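You operate a simulated robot arm through the tools that you are given. There is no shell and no other tool. Be economical: measure what you need, move in short steps, check, and stop when the job is done.

You run a simulated two-armed robot. Do the job below in one go: nothing can be reset, and whatever is moved stays where it is left.

Task
Hold the clock steady and record its key being wound all the way.
Fine: the take reads good; stop the recording and play it back; leave the slider at stop.

It is judged by the outcome, as a careful person would: the job done as asked, and still so three seconds after it is handed in. It fails if anything else is knocked over, pushed out of place, dropped, spilled or broken.

Robot
Two 7-joint arms with two-finger parallel grippers on one trunk, on a base that drives. Base frame: it is fixed to the floor where the robot stands at the start and does not move with it; the origin is under the middle of the robot, x ahead of it, y to its left, z up; the surface under the hand at the start is at about z = 0.75. Readings come in m, degrees, newtons and seconds.
The left shoulder is at the start at [0.06, 0.143, 0.926], the right one opposite. With the tool pointing down near the work surface each hand reaches from about 0.32 to 0.74 m from the robot's upright axis, wherever it stands, measured 20 degrees to its own side. Places, roughly: clock key [0.6, -0.3, 0.9]; clock slider [0.5, -0.2, 0.8]. Payload 1.57 kg a hand.
The tool frame of a hand sits at the grasp point between the pads (the TCP): z along the fingers, y along the line on which they close. The tips reach 0.03 m beyond it. Largest opening 0.11 m; finger width 0.024, thickness 0.012; the body of the gripper, 0.048 by 0.112 m, starts 0.078 m behind the TCP.
Orientation is told as [roll, pitch, yaw] about the base's x, y, z axes, in that order, counted from this pose: with the fingers straight down and closing along the base's y, the tool's x points along the base's -x, its y along +y and its z along -z.

Tools
- The arms move only by the tool step_arm. It takes "left_increments", "right_increments" or both (then of equal length, played together; a hand with none holds still); each is a list of rows, each a list of 7 numbers: the shift along the tool's x, y, z in units of 300 mm (1.0 is 300 mm), then the turn, a rotation vector about the tool's x, y, z in units of 120 degrees (1.0 is 120 degrees), then the gripper command, from -1 (fully open) to 1 (shut), values between in proportion. In form: [[dx, dy, dz, wx, wy, wz, jaw], ...]. A call has 1 to 8 rows; each row is the pose to reach, as a shift and turn from the pose commanded when the call began, along the tool's axes at that moment. A call with a number of a shift or a turn outside -1 to 1 is refused whole. A row lasts 0.2 s, in which the tool goes at most 0.05 m and 8.6 degrees; a call with a longer step from one row to the next is refused whole, and so is a gripper value outside its range. A pose out of reach is approached as far as the arm can. The call stops where the force on the tool passes 40 N (or 10 N more than at its start, if that is more) or the arm is blocked; 0.2 s more then pass. The fingers move at their own pace (about 0.045 m/s each) and stop on an object; they squeeze with about 37 N. The grip force told is the motor's: it shows also when the fingers shut on nothing. Time passes only in rows, and 0.2 s behind the last, so rows that repeat a pose let the fingers close. It gives the time, the measured TCP pose, the force on the tool (base axes), the opening and the grip force at its end, in the units of the frame above (readings bear some noise), with the torque about the TCP (base axes, N m) and any sound that the robot's microphone picked up.
- Cameras (640 x 400 px; columns grow to the right, rows downward): "scene" is now at [0.046, 0.0091, 1.5308]; the picture's right is [0.11, -0.99, 0.00], its down [-0.78, -0.09, -0.62] and it looks along [0.61, 0.07, -0.79] (base axes); focal length 269 px, centre (320, 200). "left" rides on the left gripper at [0.07, -0.016, -0.141] in its tool frame; the picture's right is [0.23, 0.97, 0.00], its down [-0.85, 0.20, -0.48] and it looks along [-0.47, 0.11, 0.88] (tool axes); focal length 222 px, centre (320, 200). "right" rides on the right gripper at [0.07, 0.016, -0.141] in its tool frame; the picture's right is [-0.23, 0.97, 0.00], its down [-0.86, -0.20, -0.48] and it looks along [-0.47, -0.11, 0.88] (tool axes); focal length 222 px, centre (320, 200). There is no depth. A picture from a camera that has moved, and an enlarged one, comes with that camera's place and axes in the base frame and with its lens.
- camera(camera): a new picture of that camera. The clock stands still meanwhile.
- raise_lower(by): slides the trunk up (or, below 0, down) by that many m; the arms and the scene camera ride with it, the base frame stays. It gives what a move gives, with no picture.
- base_move(legs): drives the robot by 1 to 6 legs, each [ahead, left, turn to the left] in m, m and degrees, along the robot's own axes; the way and the turn of a leg run together, so that a leg with both is an arc; at most 1.5 m and 180 degrees a leg. The arms and the cameras ride along, it lands a little off, and it stops where it bumps. It gives what a move gives.
- turn_head(pan, tilt): turns the head with the scene camera to pan (to the left, within 86 degrees either way) and tilt (down, from -29 to 69), counted from straight ahead of the robot. It gives what a move gives.
- inspect(camera, box): a new picture of the part [left, top, right, bottom] of that camera's present view, enlarged. The clock stands still meanwhile.
- finish_job(): hands the job in; it is judged then, once.

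Go step by step. Nothing tells you exact positions but the pictures and the camera data: compare them with the known pose of the tool, close in by small moves and look again before you grip or let go. The budget is 120 turns and 100 pictures, counting those below and the enlarged ones. Unless the task says otherwise, let go and move clear before handing in, and close with one line.

The tools are called as a command line: name --argument value ..., lists and objects as JSON in quotes. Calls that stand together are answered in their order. step_arm: Moves the arms, as the interface text tells. Its arguments: {"type":"object","properties":{"left_increments":{"type":"array"},"right_increments":{"type":"array"}},"required":[]} The other tools are called the same way: raise_lower (by) slides the trunk up or down; base_move (legs) drives the base; turn_head (pan, tilt) turns the head that bears the scene camera; camera (camera) takes a picture; inspect (camera, box) takes an enlarged picture of a part of a camera's view; finish_job () hands the job in.

At the start:

```text
clock: 0.0
left_ee_pos: [0.5354, 0.1643, 0.9991]
left_tool_rot: [0.0, -0.1, 0.0]
left_contact_force: [0.7, -0.5, 0.4]
left_moment: [-0.01, -0.02, -0.02]
left_width: 0.1098
left_gripper_force: 0.0
right_ee_pos: [0.5602, -0.2012, 0.9998]
right_tool_rot: [0.0, 0.1, 0.0]
right_contact_force: [0.1, 0.3, -0.4]
right_moment: [0.01, 0.0, 0.0]
right_width: 0.1098
right_gripper_force: 0.1
trunk travel left (down, up): [-0.525, 0.065]
robot x, y, heading: [0.0025, -0.0034, -0.3]
head pan, tilt: [6.4, 51.8]
```

scene: 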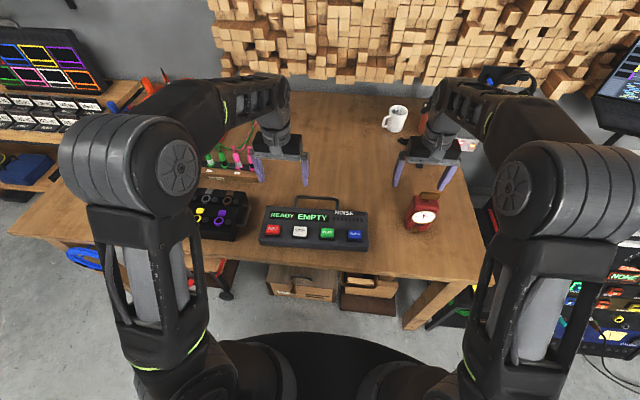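
right: 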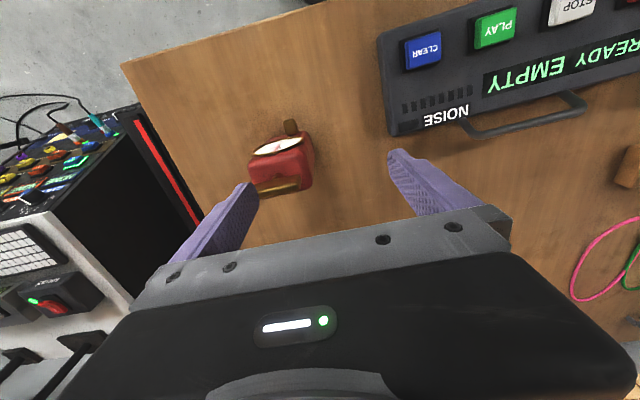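
left: 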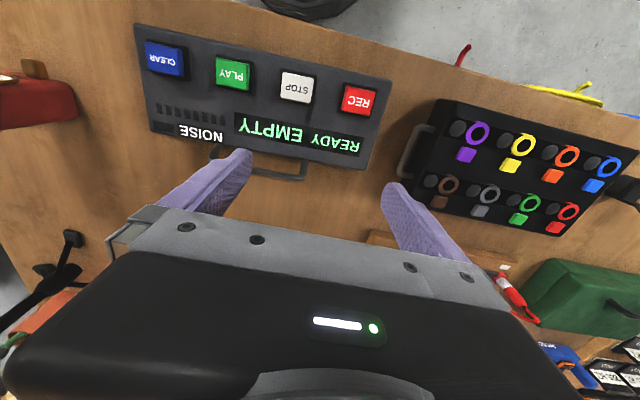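

I see a recorder with REC/STOP/PLAY/CLEAR buttons and a red clock to its right. I'll take enlarged looks at both.

inspect --camera "scene" --box '[380, 170, 470, 250]'

inspect --camera "right" --box '[220, 100, 340, 210]'

inspect --camera "scene" --box '[250, 190, 380, 260]'

```text
5.00 times, centred on (425, 210) of scene
camera zoom: at [0.046, 0.0091, 1.5308], right [0.11, -0.99, 0.0], down [-0.78, -0.09, -0.62], along [0.61, 0.07, -0.79], focal length 1346 px, centre (-205, 150)
```

zoom: 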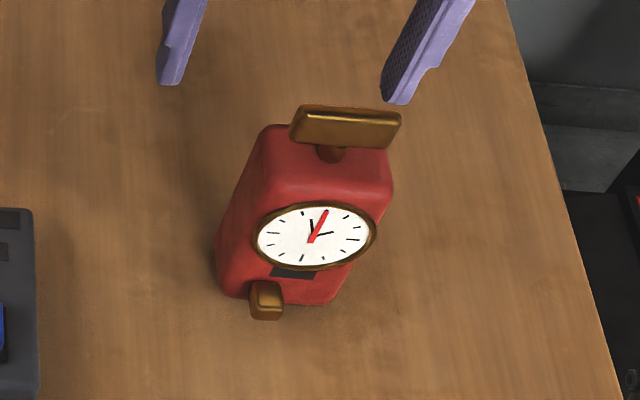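

```text
3.64 times, centred on (280, 155) of right
camera zoom: at [0.4912, -0.185, 1.1414], right [0.23, 0.97, 0.0], down [0.86, -0.2, 0.48], along [0.47, -0.11, -0.88], focal length 808 px, centre (466, 364)
```

zoom: 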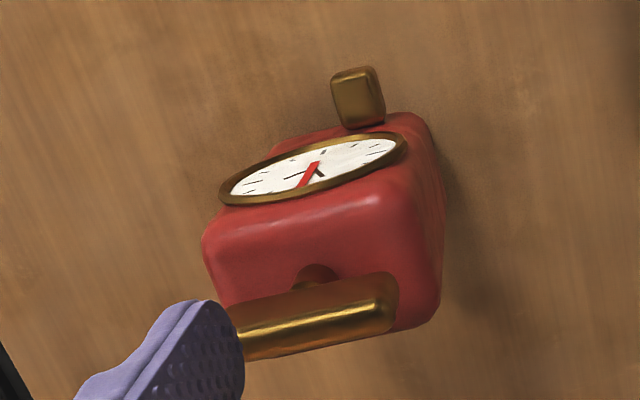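

```text
4.92 times, centred on (315, 225) of scene
camera zoom: at [0.046, 0.0091, 1.5308], right [0.11, -0.99, 0.0], down [-0.78, -0.09, -0.62], along [0.61, 0.07, -0.79], focal length 1325 px, centre (345, 77)
```

zoom: 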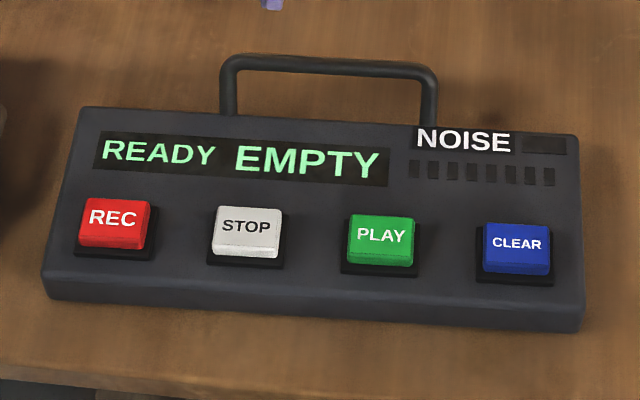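

The key is a T-bar on top of the clock, the slider a small knob at its front foot. I'll draw the right hand back and tilt it up for a good view of the clock front.

step_arm --right_increments '[[0.13, 0, 0, 0, -0.06, 0, -1], [0.26, 0, 0, 0, -0.12, 0, -1], [0.39, 0, 0, 0, -0.18, 0, -1], [0.5, 0, 0, 0, -0.24, 0, -1], [0.5, 0, 0, 0, -0.3, 0, -1]]'

camera --camera "right"

camera --camera "scene"

```text
clock: 1.2
left_ee_pos: [0.535, 0.1653, 1.0]
left_tool_rot: [0.1, 0.0, 0.1]
left_contact_force: [-0.2, 0.0, -0.4]
left_moment: [-0.02, 0.02, 0.01]
left_width: 0.1099
left_gripper_force: 0.0
right_ee_pos: [0.4251, -0.2027, 1.0063]
right_tool_rot: [0.1, -36.0, 0.1]
right_contact_force: [0.1, 0.4, 0.7]
right_moment: [-0.02, 0.01, 0.04]
right_width: 0.11
right_gripper_force: 0.1
right hand out of reach, approached as far as the arm can: row 5
trunk travel left (down, up): [-0.525, 0.065]
robot x, y, heading: [0.0011, -0.0014, 0.0]
head pan, tilt: [6.4, 51.8]
```

```text
93 pictures are left
camera right: at [0.2856, -0.1854, 1.0794], right [0.18, 0.97, 0.13], down [0.41, -0.2, 0.89], along [0.89, -0.11, -0.44], focal length 222 px, centre (320, 200)
```

right: 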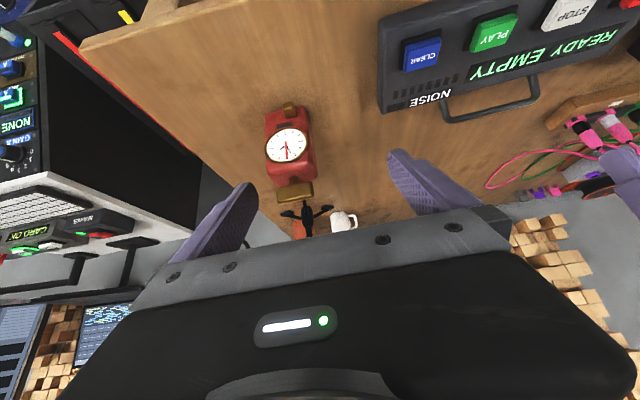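

```text
92 pictures are left
camera scene: at [0.0469, 0.0092, 1.5307], right [0.11, -0.99, 0.0], down [-0.78, -0.09, -0.62], along [0.61, 0.07, -0.79], focal length 269 px, centre (320, 200)
```

scene: 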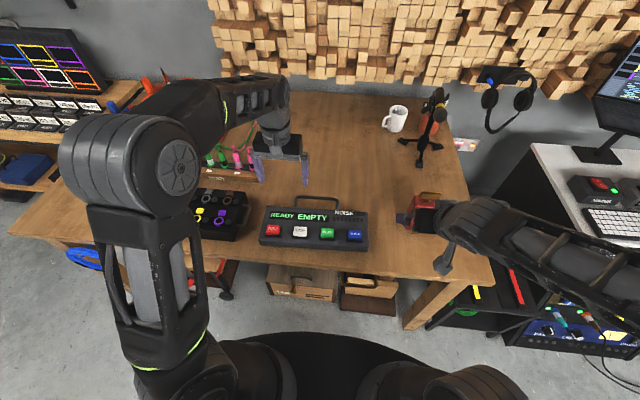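

The wrist view is upside down but shows the front; enlarging it.

inspect --camera "right" --box '[240, 90, 350, 210]'

```text
3.33 times, centred on (295, 150) of right
camera zoom: at [0.2856, -0.1854, 1.0794], right [0.18, 0.97, 0.13], down [0.41, -0.2, 0.89], along [0.89, -0.11, -0.44], focal length 740 px, centre (403, 367)
```

zoom: 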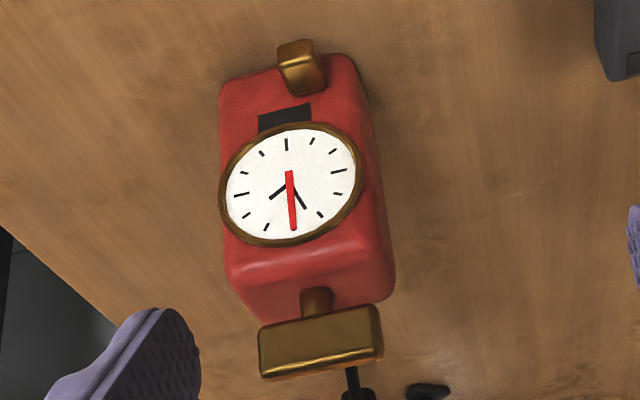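

Clock key is about (0.575,-0.256,0.915), slider knob about (0.527,-0.24,0.797). I'll move the wrist camera closer to read the slider markings.

step_arm --right_increments '[[0.03, 0, 0.12, 0, 0, 0, -1], [0.06, 0, 0.24, 0, 0, 0, -1], [0.09, 0, 0.34, 0, 0, 0, -1]]'

inspect --camera "right" --box '[190, 20, 390, 230]'

```text
clock: 2.0
left_ee_pos: [0.5358, 0.1652, 1.0004]
left_tool_rot: [0.0, 0.0, 0.0]
left_contact_force: [-0.1, -0.5, 0.7]
left_moment: [-0.01, 0.01, 0.0]
left_width: 0.1101
left_gripper_force: 0.1
right_ee_pos: [0.4608, -0.2013, 0.9071]
right_tool_rot: [0.0, -35.9, -0.1]
right_contact_force: [-0.8, 0.3, -0.1]
right_moment: [0.04, -0.01, 0.02]
right_width: 0.1104
right_gripper_force: 0.1
right hand out of reach, approached as far as the arm can: row 1
trunk travel left (down, up): [-0.525, 0.065]
robot x, y, heading: [0.0014, 0.0011, -0.3]
head pan, tilt: [6.4, 51.8]
```

```text
1.90 times, centred on (290, 125) of right
camera zoom: at [0.3225, -0.1849, 0.9807], right [0.18, 0.97, 0.13], down [0.41, -0.2, 0.89], along [0.89, -0.11, -0.44], focal length 423 px, centre (377, 343)
```

zoom: 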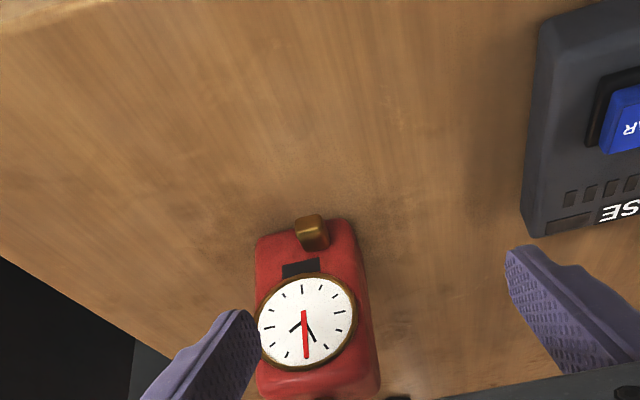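

inspect --camera "right" --box '[250, 115, 320, 165]'

```text
8.00 times, centred on (285, 140) of right
camera zoom: at [0.3225, -0.1849, 0.9807], right [0.18, 0.97, 0.13], down [0.41, -0.2, 0.89], along [0.89, -0.11, -0.44], focal length 1777 px, centre (600, 680)
```

zoom: 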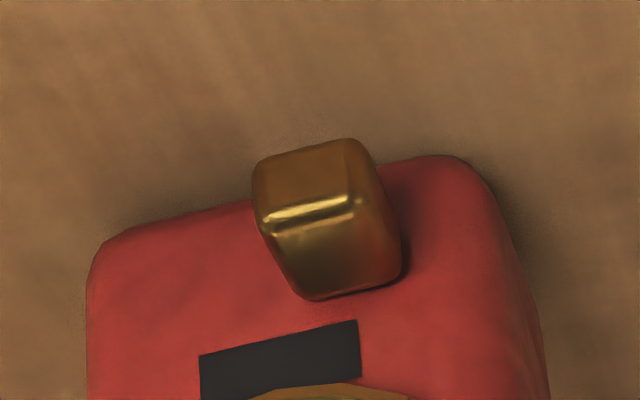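

The clock front faces me squarely (front at x≈0.55, centred y≈-0.258, ~0.07 wide). Plan: right hand holds the body by its sides from the front, left hand winds the key from above and works the buttons. First I check the floor to my right before shifting the base.

turn_head --pan -35 --tilt 62

camera --camera "scene"

```text
clock: 3.1
left_ee_pos: [0.5352, 0.1647, 0.9995]
left_tool_rot: [0.0, 0.1, 0.0]
left_contact_force: [0.6, 0.6, 0.1]
left_moment: [-0.01, -0.03, -0.02]
left_width: 0.1097
left_gripper_force: 0.1
right_ee_pos: [0.4589, -0.2012, 0.9086]
right_tool_rot: [0.0, -36.0, 0.0]
right_contact_force: [0.2, -0.6, -0.6]
right_moment: [0.0, 0.0, 0.0]
right_width: 0.1102
right_gripper_force: 0.1
trunk travel left (down, up): [-0.525, 0.065]
robot x, y, heading: [-0.0018, -0.0012, -0.2]
head pan, tilt: [-35.0, 62.0]
```

```text
88 pictures are left
camera scene: at [0.0238, -0.0363, 1.5183], right [-0.57, -0.82, 0.0], down [-0.72, 0.51, -0.47], along [0.38, -0.27, -0.88], focal length 269 px, centre (320, 200)
```

scene: 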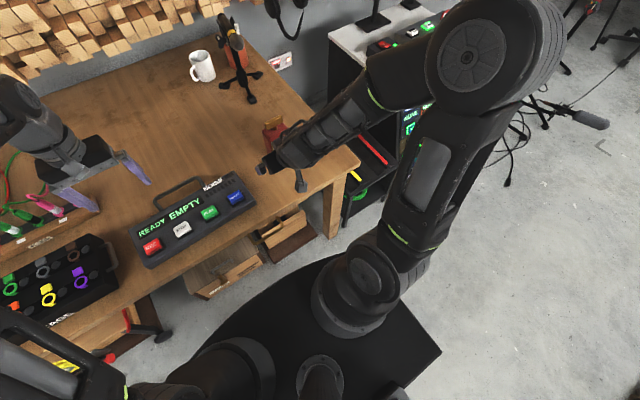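

The floor to the right is clear. I back the base slightly and shift it right.

base_move --legs '[[-0.06, 0, 0], [0, -0.17, 0]]'

turn_head --pan 0 --tilt 50

camera --camera "scene"

```text
clock: 5.1
left_ee_pos: [0.4764, -0.0049, 1.0001]
left_tool_rot: [0.0, 0.1, 0.0]
left_contact_force: [0.6, -0.4, 0.5]
left_moment: [0.05, 0.0, -0.02]
left_width: 0.1099
left_gripper_force: 0.1
right_ee_pos: [0.4018, -0.3728, 0.9074]
right_tool_rot: [0.1, -36.0, -0.1]
right_contact_force: [0.6, -1.0, 0.4]
right_moment: [0.01, 0.0, 0.05]
right_width: 0.1102
right_gripper_force: 0.1
trunk travel left (down, up): [-0.525, 0.065]
robot x, y, heading: [-0.0548, -0.1683, 0.1]
head pan, tilt: [-35.0, 62.0]
```

```text
clock: 6.1
left_ee_pos: [0.4759, -0.0037, 1.0003]
left_tool_rot: [0.0, 0.0, 0.0]
left_contact_force: [0.2, 0.8, -0.2]
left_moment: [0.03, -0.02, 0.01]
left_width: 0.1099
left_gripper_force: 0.1
right_ee_pos: [0.4015, -0.3713, 0.9078]
right_tool_rot: [0.1, -36.0, -0.1]
right_contact_force: [-0.2, -0.5, -0.1]
right_moment: [0.02, 0.0, 0.03]
right_width: 0.11
right_gripper_force: 0.0
trunk travel left (down, up): [-0.525, 0.065]
robot x, y, heading: [-0.0586, -0.1682, -0.0]
head pan, tilt: [0.0, 50.0]
```

```text
87 pictures are left
camera scene: at [-0.0114, -0.1686, 1.5331], right [0.0, -1.0, 0.0], down [-0.77, 0.0, -0.64], along [0.64, 0.0, -0.77], focal length 269 px, centre (320, 200)
```

scene: 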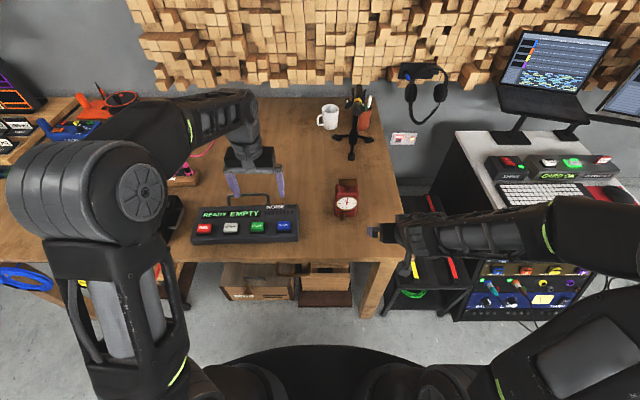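

inspect --camera "scene" --box '[320, 170, 380, 230]'

inspect --camera "scene" --box '[180, 190, 310, 250]'

```text
6.67 times, centred on (350, 200) of scene
camera zoom: at [-0.0114, -0.1686, 1.5331], right [0.0, -1.0, 0.0], down [-0.77, 0.0, -0.64], along [0.64, 0.0, -0.77], focal length 1794 px, centre (120, 200)
```

zoom: 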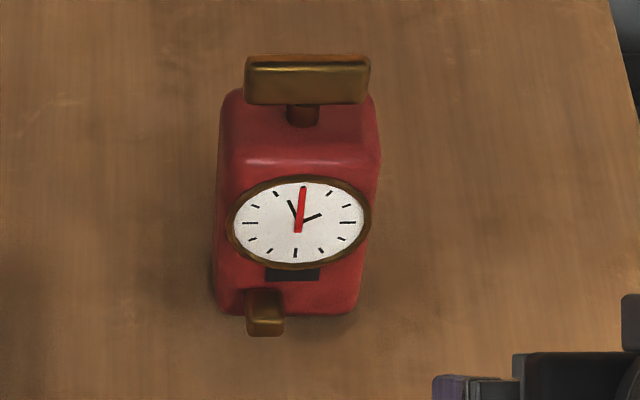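

```text
4.92 times, centred on (245, 220) of scene
camera zoom: at [-0.0114, -0.1686, 1.5331], right [0.0, -1.0, 0.0], down [-0.77, 0.0, -0.64], along [0.64, 0.0, -0.77], focal length 1325 px, centre (689, 102)
```

zoom: 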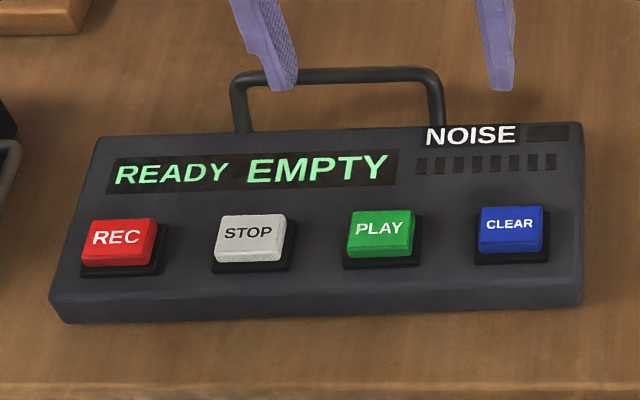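

Key bar: ~58 mm long along y, ~10 mm thick, centre (0.575,-0.257,0.915). Buttons' tops: REC (0.47,0.202,0.817), STOP (0.472,0.116), PLAY (0.476,0.032). Now I bring the right hand in front of the clock, pitched at about -60°.

step_arm --right_increments '[[-0.042, 0.095, 0.049, 0, -0.05, 0, -1], [-0.085, 0.19, 0.098, 0, -0.1, 0, -1], [-0.127, 0.284, 0.146, 0, -0.15, 0, -1], [-0.169, 0.378, 0.195, 0, -0.2, 0, -1], [-0.169, 0.378, 0.195, 0, -0.2, 0, -1]]'

camera --camera "right"

camera --camera "scene"

```text
clock: 7.3
left_ee_pos: [0.4751, -0.0054, 1.0]
left_tool_rot: [-0.1, 0.0, 0.0]
left_contact_force: [-0.8, 0.8, 0.4]
left_moment: [-0.02, 0.0, -0.02]
left_width: 0.1099
left_gripper_force: 0.1
right_ee_pos: [0.4765, -0.2573, 0.8901]
right_tool_rot: [0.1, -60.1, -0.1]
right_contact_force: [-0.5, -0.2, -0.4]
right_moment: [0.04, 0.02, 0.01]
right_width: 0.1099
right_gripper_force: 0.1
trunk travel left (down, up): [-0.525, 0.065]
robot x, y, heading: [-0.0612, -0.1701, 0.1]
head pan, tilt: [0.0, 50.0]
```

```text
84 pictures are left
camera right: at [0.3208, -0.2415, 0.9002], right [0.11, 0.97, 0.2], down [0.01, -0.2, 0.98], along [0.99, -0.11, -0.03], focal length 222 px, centre (320, 200)
```

right: 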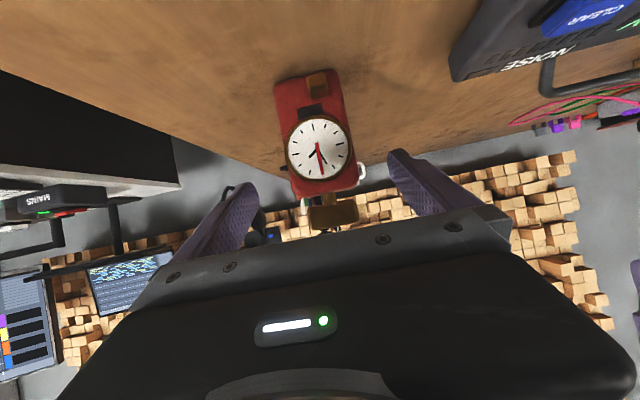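

```text
83 pictures are left
camera scene: at [-0.0118, -0.1688, 1.5332], right [0.0, -1.0, 0.0], down [-0.77, 0.0, -0.64], along [0.64, 0.0, -0.77], focal length 269 px, centre (320, 200)
```

scene: 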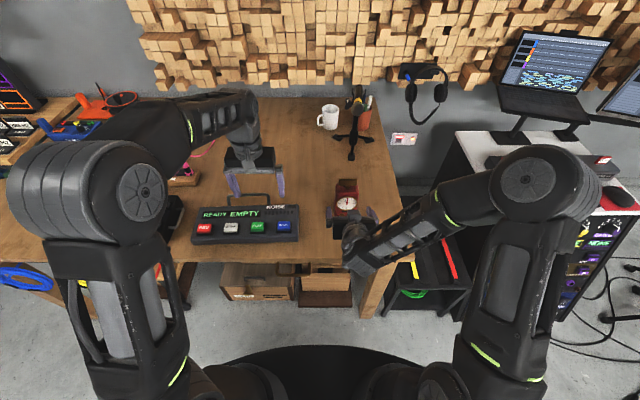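

The hand is centred on the clock. I advance along the fingers in two stages, checking.

step_arm --right_increments '[[0, 0, 0.1, 0, 0, 0, -1], [0, 0, 0.2, 0, 0, 0, -1], [0, 0, 0.2, 0, 0, 0, -1]]'

camera --camera "right"

inspect --camera "scene" --box '[310, 170, 390, 230]'

```text
clock: 8.1
left_ee_pos: [0.4765, -0.0042, 1.0006]
left_tool_rot: [0.0, 0.0, 0.1]
left_contact_force: [0.6, 0.5, 0.0]
left_moment: [-0.02, 0.04, 0.01]
left_width: 0.1101
left_gripper_force: 0.0
right_ee_pos: [0.5297, -0.2582, 0.8623]
right_tool_rot: [0.0, -60.0, -0.2]
right_contact_force: [-0.2, -0.3, -0.2]
right_moment: [0.02, 0.01, 0.02]
right_width: 0.1101
right_gripper_force: 0.0
trunk travel left (down, up): [-0.525, 0.065]
robot x, y, heading: [-0.0589, -0.1686, -0.2]
head pan, tilt: [0.0, 50.0]
```

```text
82 pictures are left
camera right: at [0.3727, -0.2412, 0.8722], right [0.11, 0.97, 0.2], down [0.01, -0.2, 0.98], along [0.99, -0.11, -0.04], focal length 222 px, centre (320, 200)
```

right: 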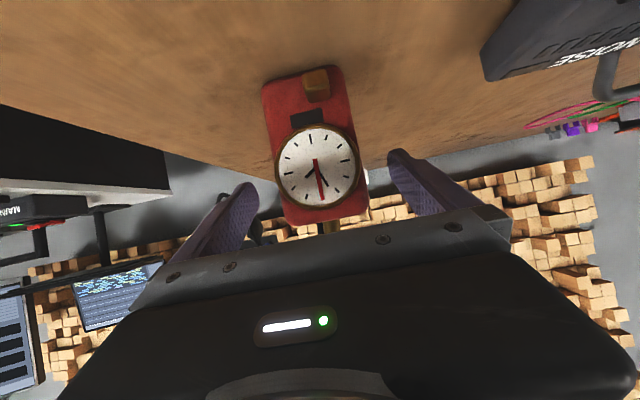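

```text
6.67 times, centred on (350, 200) of scene
camera zoom: at [-0.0116, -0.1685, 1.5332], right [0.0, -1.0, 0.0], down [-0.77, 0.0, -0.64], along [0.64, 0.0, -0.77], focal length 1794 px, centre (120, 200)
```

zoom: 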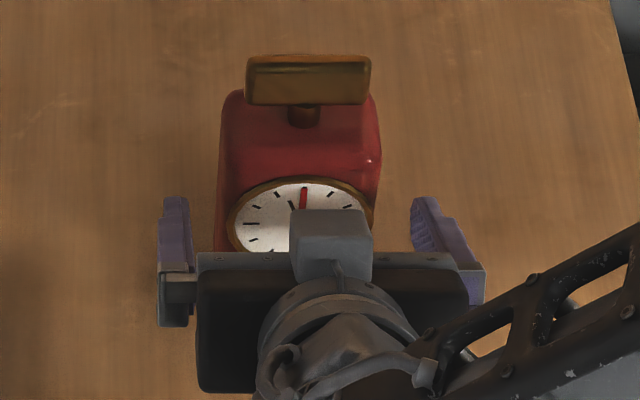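

Well centred. Advance the last 45 mm and close gently on the sides.

step_arm --right_increments '[[0, 0, 0.08, 0, 0, 0, -1], [0, 0, 0.15, 0, 0, 0, -1], [0, 0, 0.15, 0, 0, 0, -0.2], [0, 0, 0.15, 0, 0, 0, 0.2], [0, 0, 0.15, 0, 0, 0, 0.4], [0, 0, 0.15, 0, 0, 0, 0.6], [0, 0, 0.15, 0, 0, 0, 1]]'

inspect --camera "scene" --box '[310, 170, 390, 230]'

camera --camera "right"

```text
clock: 9.7
left_ee_pos: [0.4771, -0.0053, 0.9999]
left_tool_rot: [0.1, 0.0, 0.0]
left_contact_force: [-0.4, 0.4, 0.5]
left_moment: [0.04, 0.0, -0.02]
left_width: 0.11
left_gripper_force: 0.1
right_ee_pos: [0.5679, -0.2585, 0.8369]
right_tool_rot: [0.0, -59.9, 0.0]
right_contact_force: [-0.1, -1.2, -0.1]
right_moment: [-0.18, -0.18, -0.06]
right_width: 0.0781
right_gripper_force: 36.8
trunk travel left (down, up): [-0.525, 0.065]
robot x, y, heading: [-0.0613, -0.1701, 0.1]
head pan, tilt: [0.0, 50.0]
```

```text
6.67 times, centred on (350, 200) of scene
camera zoom: at [-0.0113, -0.1688, 1.5331], right [0.0, -1.0, 0.0], down [-0.77, 0.0, -0.64], along [0.64, 0.0, -0.77], focal length 1794 px, centre (120, 200)
```

zoom: 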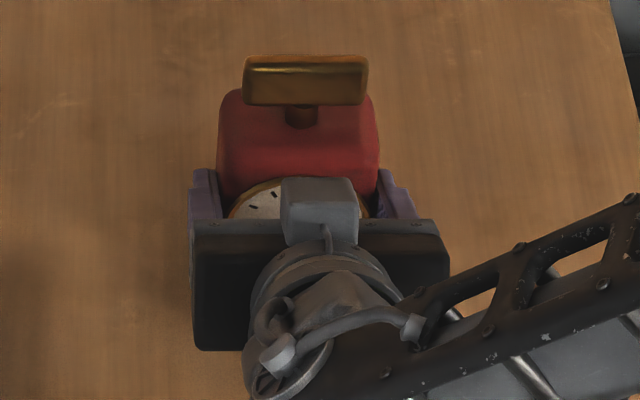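

```text
79 pictures are left
camera right: at [0.4113, -0.2414, 0.8484], right [0.11, 0.97, 0.2], down [0.01, -0.2, 0.98], along [0.99, -0.11, -0.04], focal length 222 px, centre (320, 200)
```

right: 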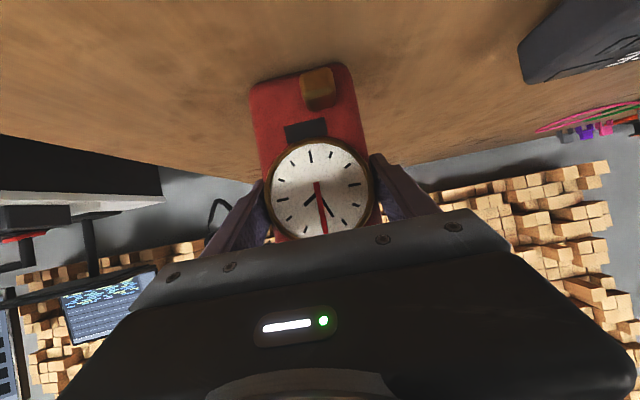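

The clock is held firmly (opening 78 mm). Now I test the left hand's reach over the key, raised and turned so it closes along x.

step_arm --left_increments '[[-0.14, 0, -0.06, 0, 0, -0.068, 0.09], [-0.28, -0.05, -0.1, 0, 0, -0.136, 0.09], [-0.328, -0.2, -0.1, 0, 0, -0.204, 0.09], [-0.328, -0.36, -0.1, 0, 0, -0.272, 0.09], [-0.328, -0.52, -0.1, 0, 0, -0.34, 0.09], [-0.328, -0.68, -0.1, 0, 0, -0.408, 0.09], [-0.328, -0.838, -0.1, 0, 0, -0.476, 0.09], [-0.328, -0.838, -0.1, 0, 0, -0.544, 0.09]]'

step_arm --left_increments '[[0, 0, 0, 0, 0, -0.07, 0.09], [0, 0, 0, 0, 0, -0.14, 0.09], [0, 0, 0, 0, 0, -0.206, 0.09]]'

camera --camera "left"

camera --camera "scene"

```text
clock: 11.5
left_ee_pos: [0.5195, -0.2065, 1.1137]
left_tool_rot: [-10.4, 2.0, 60.3]
left_contact_force: [0.7, 1.2, -1.1]
left_moment: [-0.17, 0.02, -0.02]
left_width: 0.0502
left_gripper_force: 0.1
left hand out of reach, approached as far as the arm can: row 3, 4, 5, 6, 7, 8
right_ee_pos: [0.5681, -0.2513, 0.8387]
right_tool_rot: [-0.2, -59.8, 0.5]
right_contact_force: [-0.8, 3.4, 0.1]
right_moment: [0.19, -0.09, -0.05]
right_width: 0.0776
right_gripper_force: 37.5
trunk travel left (down, up): [-0.525, 0.065]
robot x, y, heading: [-0.0602, -0.1679, 0.1]
head pan, tilt: [0.0, 50.0]
```

```text
clock: 12.3
left_ee_pos: [0.5166, -0.216, 1.1121]
left_tool_rot: [-8.4, 5.9, 84.5]
left_contact_force: [0.4, 0.6, -0.3]
left_moment: [-0.01, 0.03, 0.0]
left_width: 0.0502
left_gripper_force: 0.1
right_ee_pos: [0.5672, -0.2576, 0.8375]
right_tool_rot: [0.1, -60.0, 0.1]
right_contact_force: [-0.3, 1.1, 0.3]
right_moment: [-0.11, -0.12, 0.02]
right_width: 0.0777
right_gripper_force: 37.1
trunk travel left (down, up): [-0.525, 0.065]
robot x, y, heading: [-0.0604, -0.1669, 0.1]
head pan, tilt: [0.0, 50.0]
```

```text
78 pictures are left
camera left: at [0.507, -0.2694, 1.261], right [-0.98, -0.15, -0.12], down [-0.18, 0.92, 0.35], along [0.06, 0.37, -0.93], focal length 222 px, centre (320, 200)
```

left: 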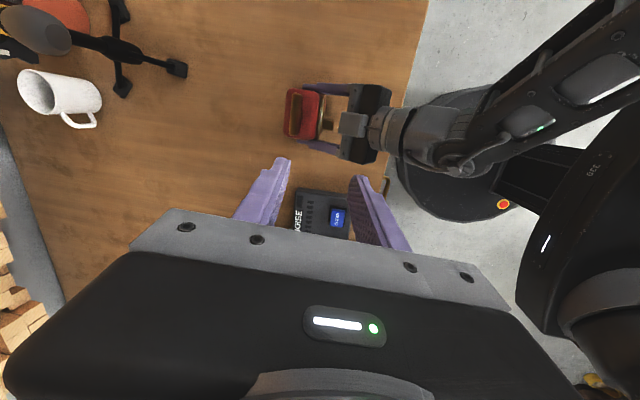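

```text
77 pictures are left
camera scene: at [-0.0113, -0.1685, 1.5331], right [0.0, -1.0, 0.0], down [-0.77, 0.0, -0.64], along [0.64, 0.0, -0.77], focal length 269 px, centre (320, 200)
```

scene: 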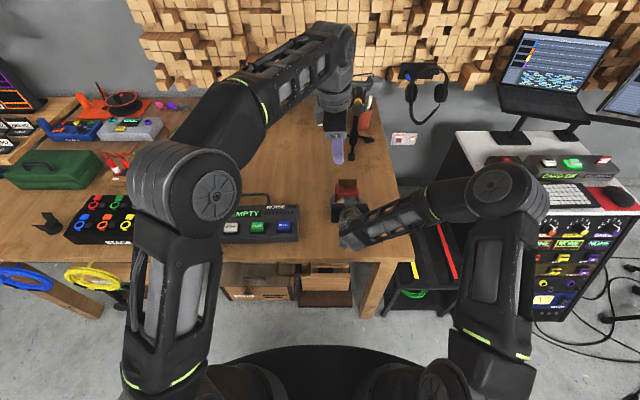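

The left arm ran out of reach (it needs the robot closer and further right). I bring the left hand back, release and withdraw the right hand, then shift the base.

step_arm --left_increments '[[-0.15, 0.05, 0, 0, 0, 0, 0.09], [-0.3, 0.1, 0, 0, 0, 0, 0.09], [-0.45, 0.13, 0, 0, 0, 0, 0.09]]'

step_arm --right_increments '[[0, 0, 0, 0, 0, 0, -0.7], [0, 0, 0, 0, 0, 0, -1], [0, 0, 0, 0, 0, 0, -1], [0, 0, -0.13, 0, 0, 0, -1], [0, 0, -0.26, 0, 0, 0, -1], [0, 0, -0.4, 0, 0, 0, -1]]'

inspect --camera "scene" --box '[310, 170, 390, 230]'

```text
clock: 13.1
left_ee_pos: [0.4912, -0.0785, 1.0915]
left_tool_rot: [-8.4, 5.9, 84.4]
left_contact_force: [-0.1, 0.8, 0.3]
left_moment: [-0.02, 0.0, 0.01]
left_width: 0.0503
left_gripper_force: 0.1
right_ee_pos: [0.5681, -0.258, 0.8382]
right_tool_rot: [0.0, -60.0, -0.1]
right_contact_force: [-1.2, 0.6, 0.5]
right_moment: [-0.11, -0.02, -0.04]
right_width: 0.0777
right_gripper_force: 37.0
trunk travel left (down, up): [-0.525, 0.065]
robot x, y, heading: [-0.0622, -0.1711, -0.1]
head pan, tilt: [0.0, 50.0]
```

```text
clock: 14.5
left_ee_pos: [0.4905, -0.0785, 1.0918]
left_tool_rot: [-8.5, 5.9, 84.4]
left_contact_force: [-0.5, 1.3, 0.1]
left_moment: [0.0, -0.03, 0.03]
left_width: 0.0501
left_gripper_force: 0.0
right_ee_pos: [0.467, -0.2565, 0.8986]
right_tool_rot: [0.0, -59.9, 0.0]
right_contact_force: [-0.2, -0.3, -0.5]
right_moment: [0.03, -0.01, -0.03]
right_width: 0.1102
right_gripper_force: 0.1
trunk travel left (down, up): [-0.525, 0.065]
robot x, y, heading: [-0.0608, -0.1691, 0.1]
head pan, tilt: [0.0, 50.0]
```

```text
6.67 times, centred on (350, 200) of scene
camera zoom: at [-0.0123, -0.1685, 1.5331], right [0.0, -1.0, 0.0], down [-0.77, 0.0, -0.64], along [0.64, 0.0, -0.77], focal length 1794 px, centre (120, 200)
```

zoom: 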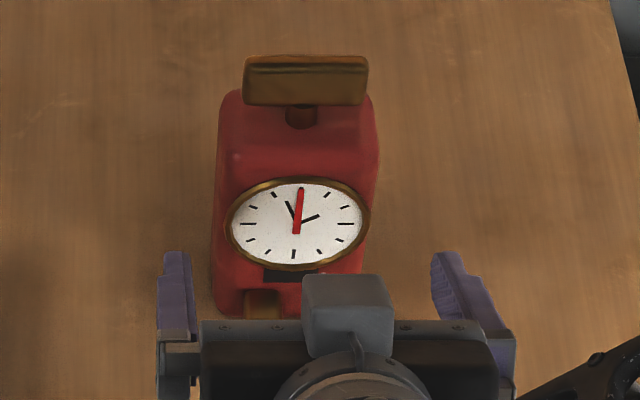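

Clock is undisturbed. I draw the right hand slightly aside, then move the base right and forward.

step_arm --right_increments '[[0, -0.1, -0.04, 0, 0, 0, -1], [0, -0.2, -0.07, 0, 0, 0, -1]]'

base_move --legs '[[0, -0.1, 0], [0.05, 0, 0]]'

camera --camera "scene"

```text
clock: 15.1
left_ee_pos: [0.4928, -0.0786, 1.0924]
left_tool_rot: [-8.5, 5.9, 84.4]
left_contact_force: [0.7, 1.9, -0.5]
left_moment: [0.04, 0.0, -0.03]
left_width: 0.0501
left_gripper_force: 0.0
right_ee_pos: [0.455, -0.3157, 0.9052]
right_tool_rot: [0.1, -59.9, 0.0]
right_contact_force: [-0.3, -0.3, -1.0]
right_moment: [0.01, -0.02, 0.0]
right_width: 0.1103
right_gripper_force: 0.0
right hand out of reach, approached as far as the arm can: row 2
trunk travel left (down, up): [-0.525, 0.065]
robot x, y, heading: [-0.062, -0.1719, -0.1]
head pan, tilt: [0.0, 50.0]
```

```text
clock: 16.8
left_ee_pos: [0.5439, -0.1802, 1.0911]
left_tool_rot: [-8.5, 5.9, 84.4]
left_contact_force: [-0.9, 0.5, -0.1]
left_moment: [0.01, 0.06, -0.02]
left_width: 0.0503
left_gripper_force: 0.0
right_ee_pos: [0.5072, -0.4172, 0.9042]
right_tool_rot: [0.0, -59.9, -0.3]
right_contact_force: [-0.4, 0.6, -1.1]
right_moment: [0.04, 0.0, 0.0]
right_width: 0.1102
right_gripper_force: 0.0
trunk travel left (down, up): [-0.525, 0.065]
robot x, y, heading: [-0.0077, -0.2715, 0.2]
head pan, tilt: [0.0, 50.0]
```

```text
75 pictures are left
camera scene: at [0.0413, -0.2695, 1.533], right [0.0, -1.0, 0.0], down [-0.77, 0.0, -0.64], along [0.64, 0.0, -0.77], focal length 269 px, centre (320, 200)
```

scene: 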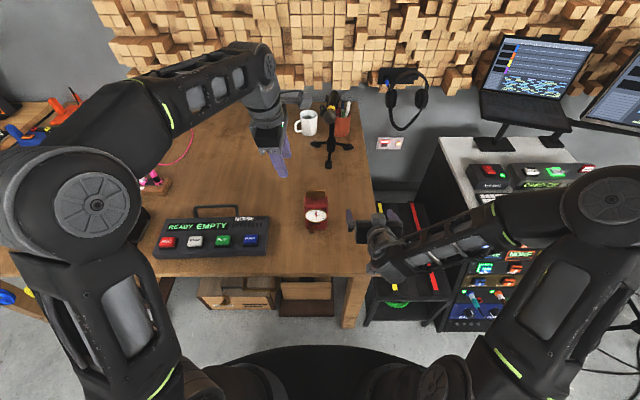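

Now bring the right hand back in front of the clock, keeping its tips ahead of the face.

step_arm --right_increments '[[0.09, 0, -0.03, 0, 0, 0, -1], [0.09, 0.14, -0.03, 0, 0, 0, -1], [0.09, 0.28, -0.03, 0, 0, 0, -1], [0.09, 0.42, -0.03, 0, 0, 0, -1], [0.09, 0.532, -0.022, 0, 0, 0, -1], [0.09, 0.532, -0.022, 0, 0, 0, -1]]'

inspect --camera "scene" --box '[270, 170, 370, 245]'

```text
clock: 18.2
left_ee_pos: [0.5414, -0.1806, 1.0922]
left_tool_rot: [-8.6, 5.8, 84.4]
left_contact_force: [-0.2, 0.8, -0.4]
left_moment: [0.0, -0.01, 0.01]
left_width: 0.0503
left_gripper_force: 0.1
right_ee_pos: [0.4848, -0.2564, 0.8848]
right_tool_rot: [0.0, -60.0, -0.2]
right_contact_force: [0.0, 0.3, 1.6]
right_moment: [0.01, -0.01, -0.01]
right_width: 0.1101
right_gripper_force: 0.1
right hand out of reach, approached as far as the arm can: row 1, 2
trunk travel left (down, up): [-0.525, 0.065]
robot x, y, heading: [-0.0072, -0.2698, -0.4]
head pan, tilt: [0.0, 50.0]
```

```text
5.33 times, centred on (320, 208) of scene
camera zoom: at [0.039, -0.2696, 1.5331], right [0.0, -1.0, 0.0], down [-0.77, 0.0, -0.64], along [0.64, 0.0, -0.77], focal length 1436 px, centre (320, 160)
```

zoom: 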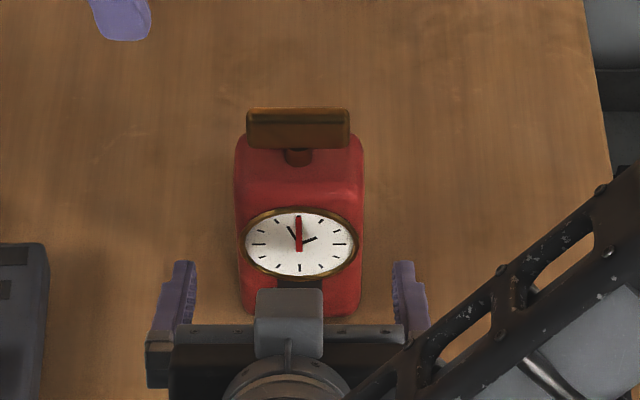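

Centred again; advance and grip.

step_arm --right_increments '[[0, 0, 0.12, 0, 0, 0, -1], [0, 0, 0.24, 0, 0, 0, -1], [0, 0, 0.315, 0, 0, 0, -1], [0, 0, 0.315, 0, 0, 0, -0.1], [0, 0, 0.315, 0, 0, 0, 0.2], [0, 0, 0.315, 0, 0, 0, 0.4], [0, 0, 0.315, 0, 0, 0, 0.7], [0, 0, 0.315, 0, 0, 0, 1]]'

inspect --camera "scene" --box '[270, 170, 370, 245]'

```text
clock: 20.0
left_ee_pos: [0.5416, -0.1806, 1.0931]
left_tool_rot: [-8.5, 5.8, 84.4]
left_contact_force: [-0.7, 0.0, -0.5]
left_moment: [0.0, 0.02, 0.01]
left_width: 0.0502
left_gripper_force: 0.0
right_ee_pos: [0.5669, -0.2583, 0.8373]
right_tool_rot: [-0.1, -60.0, -0.1]
right_contact_force: [0.7, -0.7, 0.1]
right_moment: [-0.18, -0.17, -0.02]
right_width: 0.0779
right_gripper_force: 37.1
trunk travel left (down, up): [-0.525, 0.065]
robot x, y, heading: [-0.0074, -0.2689, -0.3]
head pan, tilt: [0.0, 50.0]
```

```text
5.33 times, centred on (320, 208) of scene
camera zoom: at [0.0394, -0.2695, 1.5331], right [0.0, -1.0, 0.0], down [-0.77, 0.0, -0.64], along [0.64, 0.0, -0.77], focal length 1436 px, centre (320, 160)
```

zoom: 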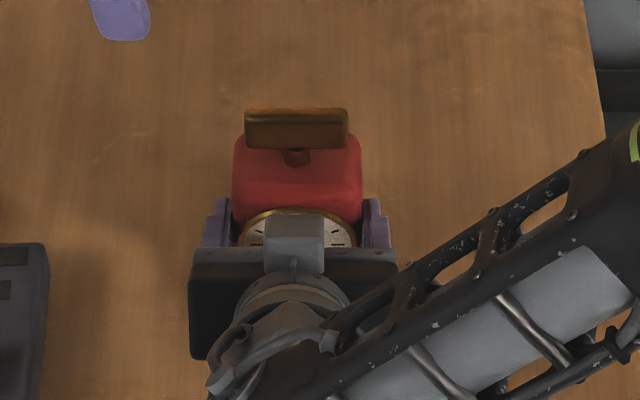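

Clock held; key bar centre (0.576,-0.2565), bar along y. I place the left hand above the key to test reach, levelling it.

step_arm --left_increments '[[0.07, -0.03, 0.117, -0.023, -0.017, -0.014, 0.09], [0.14, -0.058, 0.234, -0.046, -0.034, -0.029, 0.09], [0.208, -0.087, 0.35, -0.068, -0.051, -0.043, 0.09], [0.208, -0.087, 0.35, -0.068, -0.051, -0.043, 0.09]]'

camera --camera "left"

camera --camera "scene"

```text
clock: 21.0
left_ee_pos: [0.5768, -0.2582, 0.9996]
left_tool_rot: [0.0, 0.0, 90.0]
left_contact_force: [0.0, -0.6, 0.0]
left_moment: [0.0, -0.02, -0.01]
left_width: 0.05
left_gripper_force: 0.1
right_ee_pos: [0.5668, -0.2567, 0.8385]
right_tool_rot: [0.0, -60.0, -0.1]
right_contact_force: [-0.6, 1.6, -0.2]
right_moment: [-0.11, -0.01, 0.0]
right_width: 0.0777
right_gripper_force: 37.2
trunk travel left (down, up): [-0.525, 0.065]
robot x, y, heading: [-0.0115, -0.2722, 0.0]
head pan, tilt: [0.0, 50.0]
```

```text
72 pictures are left
camera left: at [0.5926, -0.3268, 1.1412], right [-0.97, -0.23, 0.0], down [-0.2, 0.86, 0.48], along [-0.11, 0.46, -0.88], focal length 222 px, centre (320, 200)
```

left: 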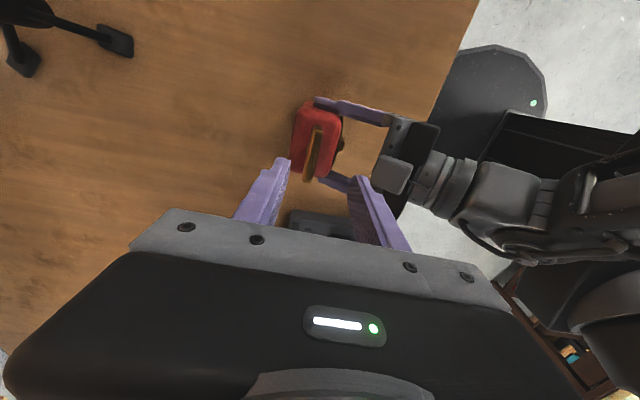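

```text
71 pictures are left
camera scene: at [0.0392, -0.2693, 1.5331], right [0.0, -1.0, 0.0], down [-0.77, 0.0, -0.64], along [0.64, 0.0, -0.77], focal length 269 px, centre (320, 200)
```

scene: 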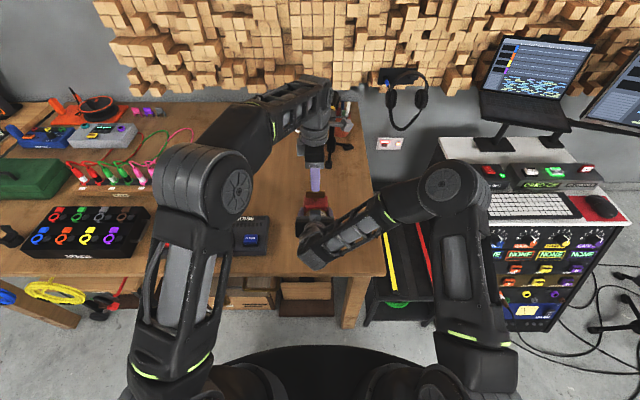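

Reach is fine and the bar lies centred between the open fingers. Now I move the left hand, shut, over to the REC button.

step_arm --left_increments '[[-0.15, 0.058, 0, 0, 0, 0, 1], [-0.3, 0.116, 0, 0, 0, 0, 1], [-0.45, 0.174, 0, 0, 0, 0, 1], [-0.6, 0.232, 0, 0, 0, 0, 1], [-0.75, 0.29, 0, 0, 0, 0, 1], [-0.9, 0.353, 0, 0, 0, 0, 1]]'

step_arm --left_increments '[[-0.15, 0, 0.06, 0, 0, 0, 1], [-0.3, 0, 0.12, 0, 0, 0, 1], [-0.45, 0, 0.18, 0, 0, 0, 1], [-0.6, 0, 0.24, 0, 0, 0, 1], [-0.633, 0, 0.3, 0, 0, 0, 1], [-0.633, 0, 0.35, 0, 0, 0, 1]]'

camera --camera "left"

camera --camera "scene"

```text
clock: 22.4
left_ee_pos: [0.4704, 0.0136, 0.9994]
left_tool_rot: [-0.2, 0.3, 89.9]
left_contact_force: [0.5, -0.7, 0.3]
left_moment: [-0.01, -0.03, 0.02]
left_width: 0.0001
left_gripper_force: 21.5
right_ee_pos: [0.5658, -0.256, 0.8381]
right_tool_rot: [0.1, -59.9, 0.0]
right_contact_force: [-1.7, 0.5, -0.3]
right_moment: [-0.14, -0.01, -0.01]
right_width: 0.078
right_gripper_force: 37.1
trunk travel left (down, up): [-0.525, 0.065]
robot x, y, heading: [-0.0079, -0.2682, -0.0]
head pan, tilt: [0.0, 50.0]
```

```text
clock: 23.8
left_ee_pos: [0.4711, 0.2045, 0.8939]
left_tool_rot: [0.0, 0.1, 90.0]
left_contact_force: [-0.1, 0.1, -0.3]
left_moment: [0.04, -0.01, 0.02]
left_width: 0.0
left_gripper_force: 21.5
right_ee_pos: [0.5665, -0.2562, 0.8377]
right_tool_rot: [-0.1, -59.9, -0.1]
right_contact_force: [0.9, 1.3, 0.5]
right_moment: [0.0, -0.04, 0.04]
right_width: 0.0779
right_gripper_force: 36.5
trunk travel left (down, up): [-0.525, 0.065]
robot x, y, heading: [-0.0067, -0.2692, -0.1]
head pan, tilt: [0.0, 50.0]
```

```text
70 pictures are left
camera left: at [0.4862, 0.1357, 1.034], right [-0.97, -0.23, 0.0], down [-0.2, 0.86, 0.48], along [-0.11, 0.46, -0.88], focal length 222 px, centre (320, 200)
```

left: 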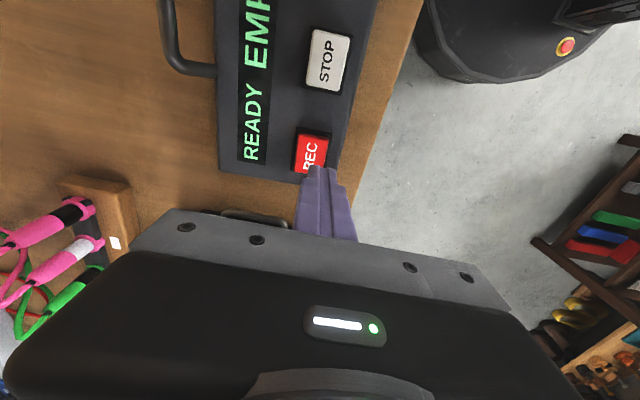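

```text
69 pictures are left
camera scene: at [0.0395, -0.2692, 1.5331], right [0.0, -1.0, 0.0], down [-0.77, 0.0, -0.64], along [0.64, 0.0, -0.77], focal length 269 px, centre (320, 200)
```

scene: 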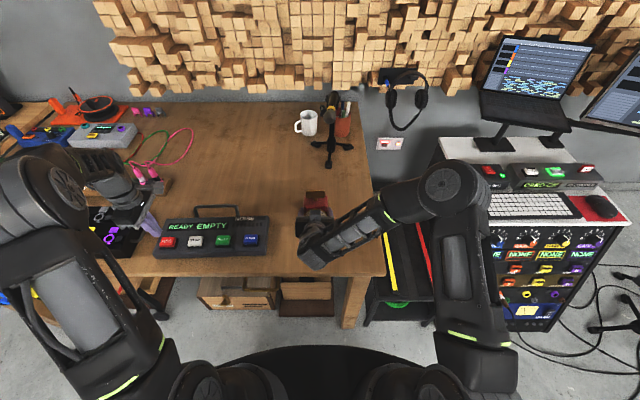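

The fingertips are above REC (at about (0.474,0.199)). I press straight down slowly.

step_arm --left_increments '[[0.017, -0.005, 0.08, 0, 0, 0, 1], [0.017, -0.005, 0.14, 0, 0, 0, 1], [0.017, -0.005, 0.155, 0, 0, 0, 1], [0.017, -0.005, 0.167, 0, 0, 0, 1]]'

inspect --camera "scene" --box '[140, 190, 280, 265]'

```text
clock: 24.8
left_ee_pos: [0.4727, 0.1985, 0.8432]
left_tool_rot: [-0.1, 0.1, 90.0]
left_contact_force: [-0.6, 0.9, -0.6]
left_moment: [0.01, 0.0, 0.0]
left_width: 0.0003
left_gripper_force: 21.3
right_ee_pos: [0.567, -0.2558, 0.8374]
right_tool_rot: [0.0, -60.0, -0.1]
right_contact_force: [-0.1, -0.4, -0.5]
right_moment: [-0.05, 0.0, -0.05]
right_width: 0.0779
right_gripper_force: 36.9
trunk travel left (down, up): [-0.525, 0.065]
robot x, y, heading: [-0.0102, -0.2684, -0.0]
head pan, tilt: [0.0, 50.0]
```

```text
4.57 times, centred on (210, 228) of scene
camera zoom: at [0.0394, -0.2693, 1.5331], right [0.0, -1.0, 0.0], down [-0.77, 0.0, -0.64], along [0.64, 0.0, -0.77], focal length 1230 px, centre (823, 74)
```

zoom: 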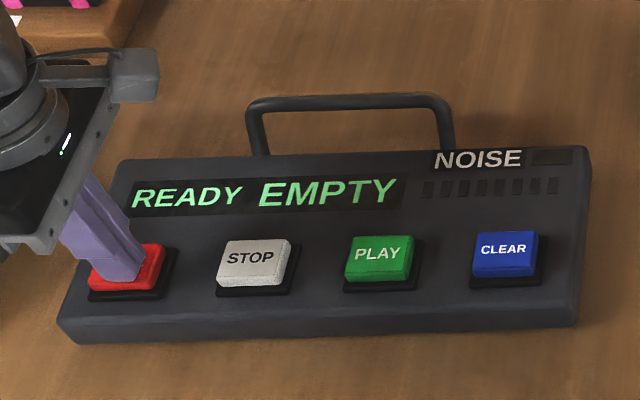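

Tip is just above the button, no contact yet. Continue in 3 mm steps.

step_arm --left_increments '[[0, 0, 0.01, 0, 0, 0, 1], [0, 0, 0.02, 0, 0, 0, 1], [0, 0, 0.03, 0, 0, 0, 1]]'

inspect --camera "scene" --box '[140, 190, 280, 265]'

```text
clock: 25.6
left_ee_pos: [0.4719, 0.1989, 0.8339]
left_tool_rot: [-0.1, 0.0, 90.0]
left_contact_force: [0.3, 0.3, 2.4]
left_moment: [0.0, 0.01, 0.0]
left_width: 0.0001
left_gripper_force: 21.2
right_ee_pos: [0.5678, -0.2564, 0.8386]
right_tool_rot: [0.0, -60.0, -0.1]
right_contact_force: [-0.9, -0.3, -0.2]
right_moment: [-0.06, -0.04, 0.02]
right_width: 0.0779
right_gripper_force: 36.8
trunk travel left (down, up): [-0.525, 0.065]
robot x, y, heading: [-0.01, -0.2759, -0.2]
head pan, tilt: [0.0, 50.0]
heard: click
```

```text
4.57 times, centred on (210, 228) of scene
camera zoom: at [0.0394, -0.2694, 1.5332], right [0.0, -1.0, 0.0], down [-0.77, 0.0, -0.64], along [0.64, 0.0, -0.77], focal length 1230 px, centre (823, 74)
```

zoom: 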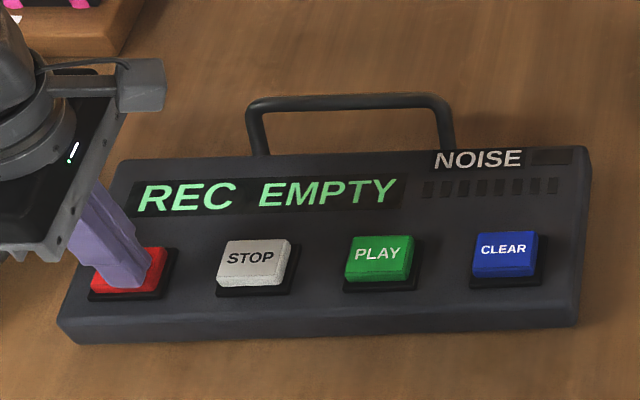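

It says REC. Now back up and over to the key.

step_arm --left_increments '[[0, 0, -0.16, 0, 0, 0, 1], [0.05, 0, -0.31, 0, 0, 0, 1], [0.19, 0, -0.39, 0, 0, 0, 1], [0.33, 0, -0.47, 0, 0, 0, 1], [0.47, -0.03, -0.54, 0, 0, 0, 1], [0.63, -0.06, -0.553, 0, 0, 0, 0.09], [0.78, -0.12, -0.553, 0, 0, 0, 0.09], [0.93, -0.18, -0.553, 0, 0, 0, 0.09]]'

step_arm --left_increments '[[0.147, -0.042, 0, 0, 0, 0, 0.09], [0.294, -0.084, 0, 0, 0, 0, 0.09], [0.441, -0.126, 0, 0, 0, 0, 0.09], [0.588, -0.167, 0, 0, 0, 0, 0.09], [0.588, -0.167, 0, 0, 0, 0, 0.09]]'

inspect --camera "left" --box '[240, 80, 400, 240]'

```text
clock: 27.4
left_ee_pos: [0.5261, -0.0788, 1.0012]
left_tool_rot: [0.0, 0.1, 90.0]
left_contact_force: [0.7, -0.6, -0.9]
left_moment: [0.01, -0.04, 0.02]
left_width: 0.0502
left_gripper_force: 0.1
right_ee_pos: [0.567, -0.2566, 0.8385]
right_tool_rot: [0.2, -60.0, -0.2]
right_contact_force: [0.2, -0.1, -0.8]
right_moment: [-0.07, -0.06, -0.01]
right_width: 0.0777
right_gripper_force: 36.9
trunk travel left (down, up): [-0.525, 0.065]
robot x, y, heading: [-0.0079, -0.276, -0.1]
head pan, tilt: [0.0, 50.0]
```

```text
clock: 28.6
left_ee_pos: [0.5755, -0.2556, 1.0009]
left_tool_rot: [0.0, 0.2, 90.0]
left_contact_force: [0.6, 0.0, 0.4]
left_moment: [0.0, 0.0, -0.01]
left_width: 0.0502
left_gripper_force: 0.0
right_ee_pos: [0.5664, -0.2554, 0.8397]
right_tool_rot: [0.0, -60.1, -0.1]
right_contact_force: [-0.8, 1.2, 0.1]
right_moment: [-0.02, 0.01, 0.02]
right_width: 0.0777
right_gripper_force: 36.8
trunk travel left (down, up): [-0.525, 0.065]
robot x, y, heading: [-0.0091, -0.2733, -0.1]
head pan, tilt: [0.0, 50.0]
```

```text
2.50 times, centred on (320, 160) of left
camera zoom: at [0.5916, -0.3255, 1.1422], right [-0.97, -0.23, 0.0], down [-0.2, 0.86, 0.48], along [-0.11, 0.46, -0.88], focal length 555 px, centre (320, 300)
```

zoom: 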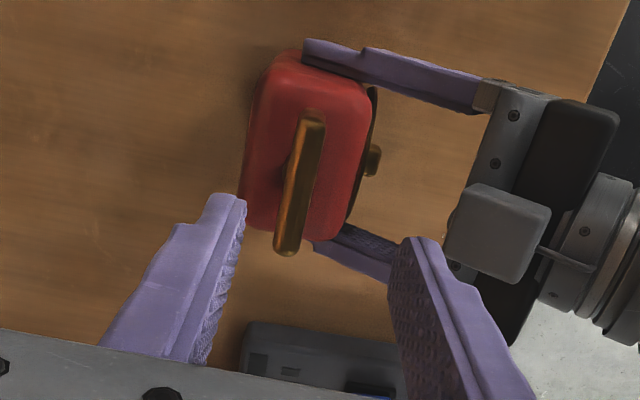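

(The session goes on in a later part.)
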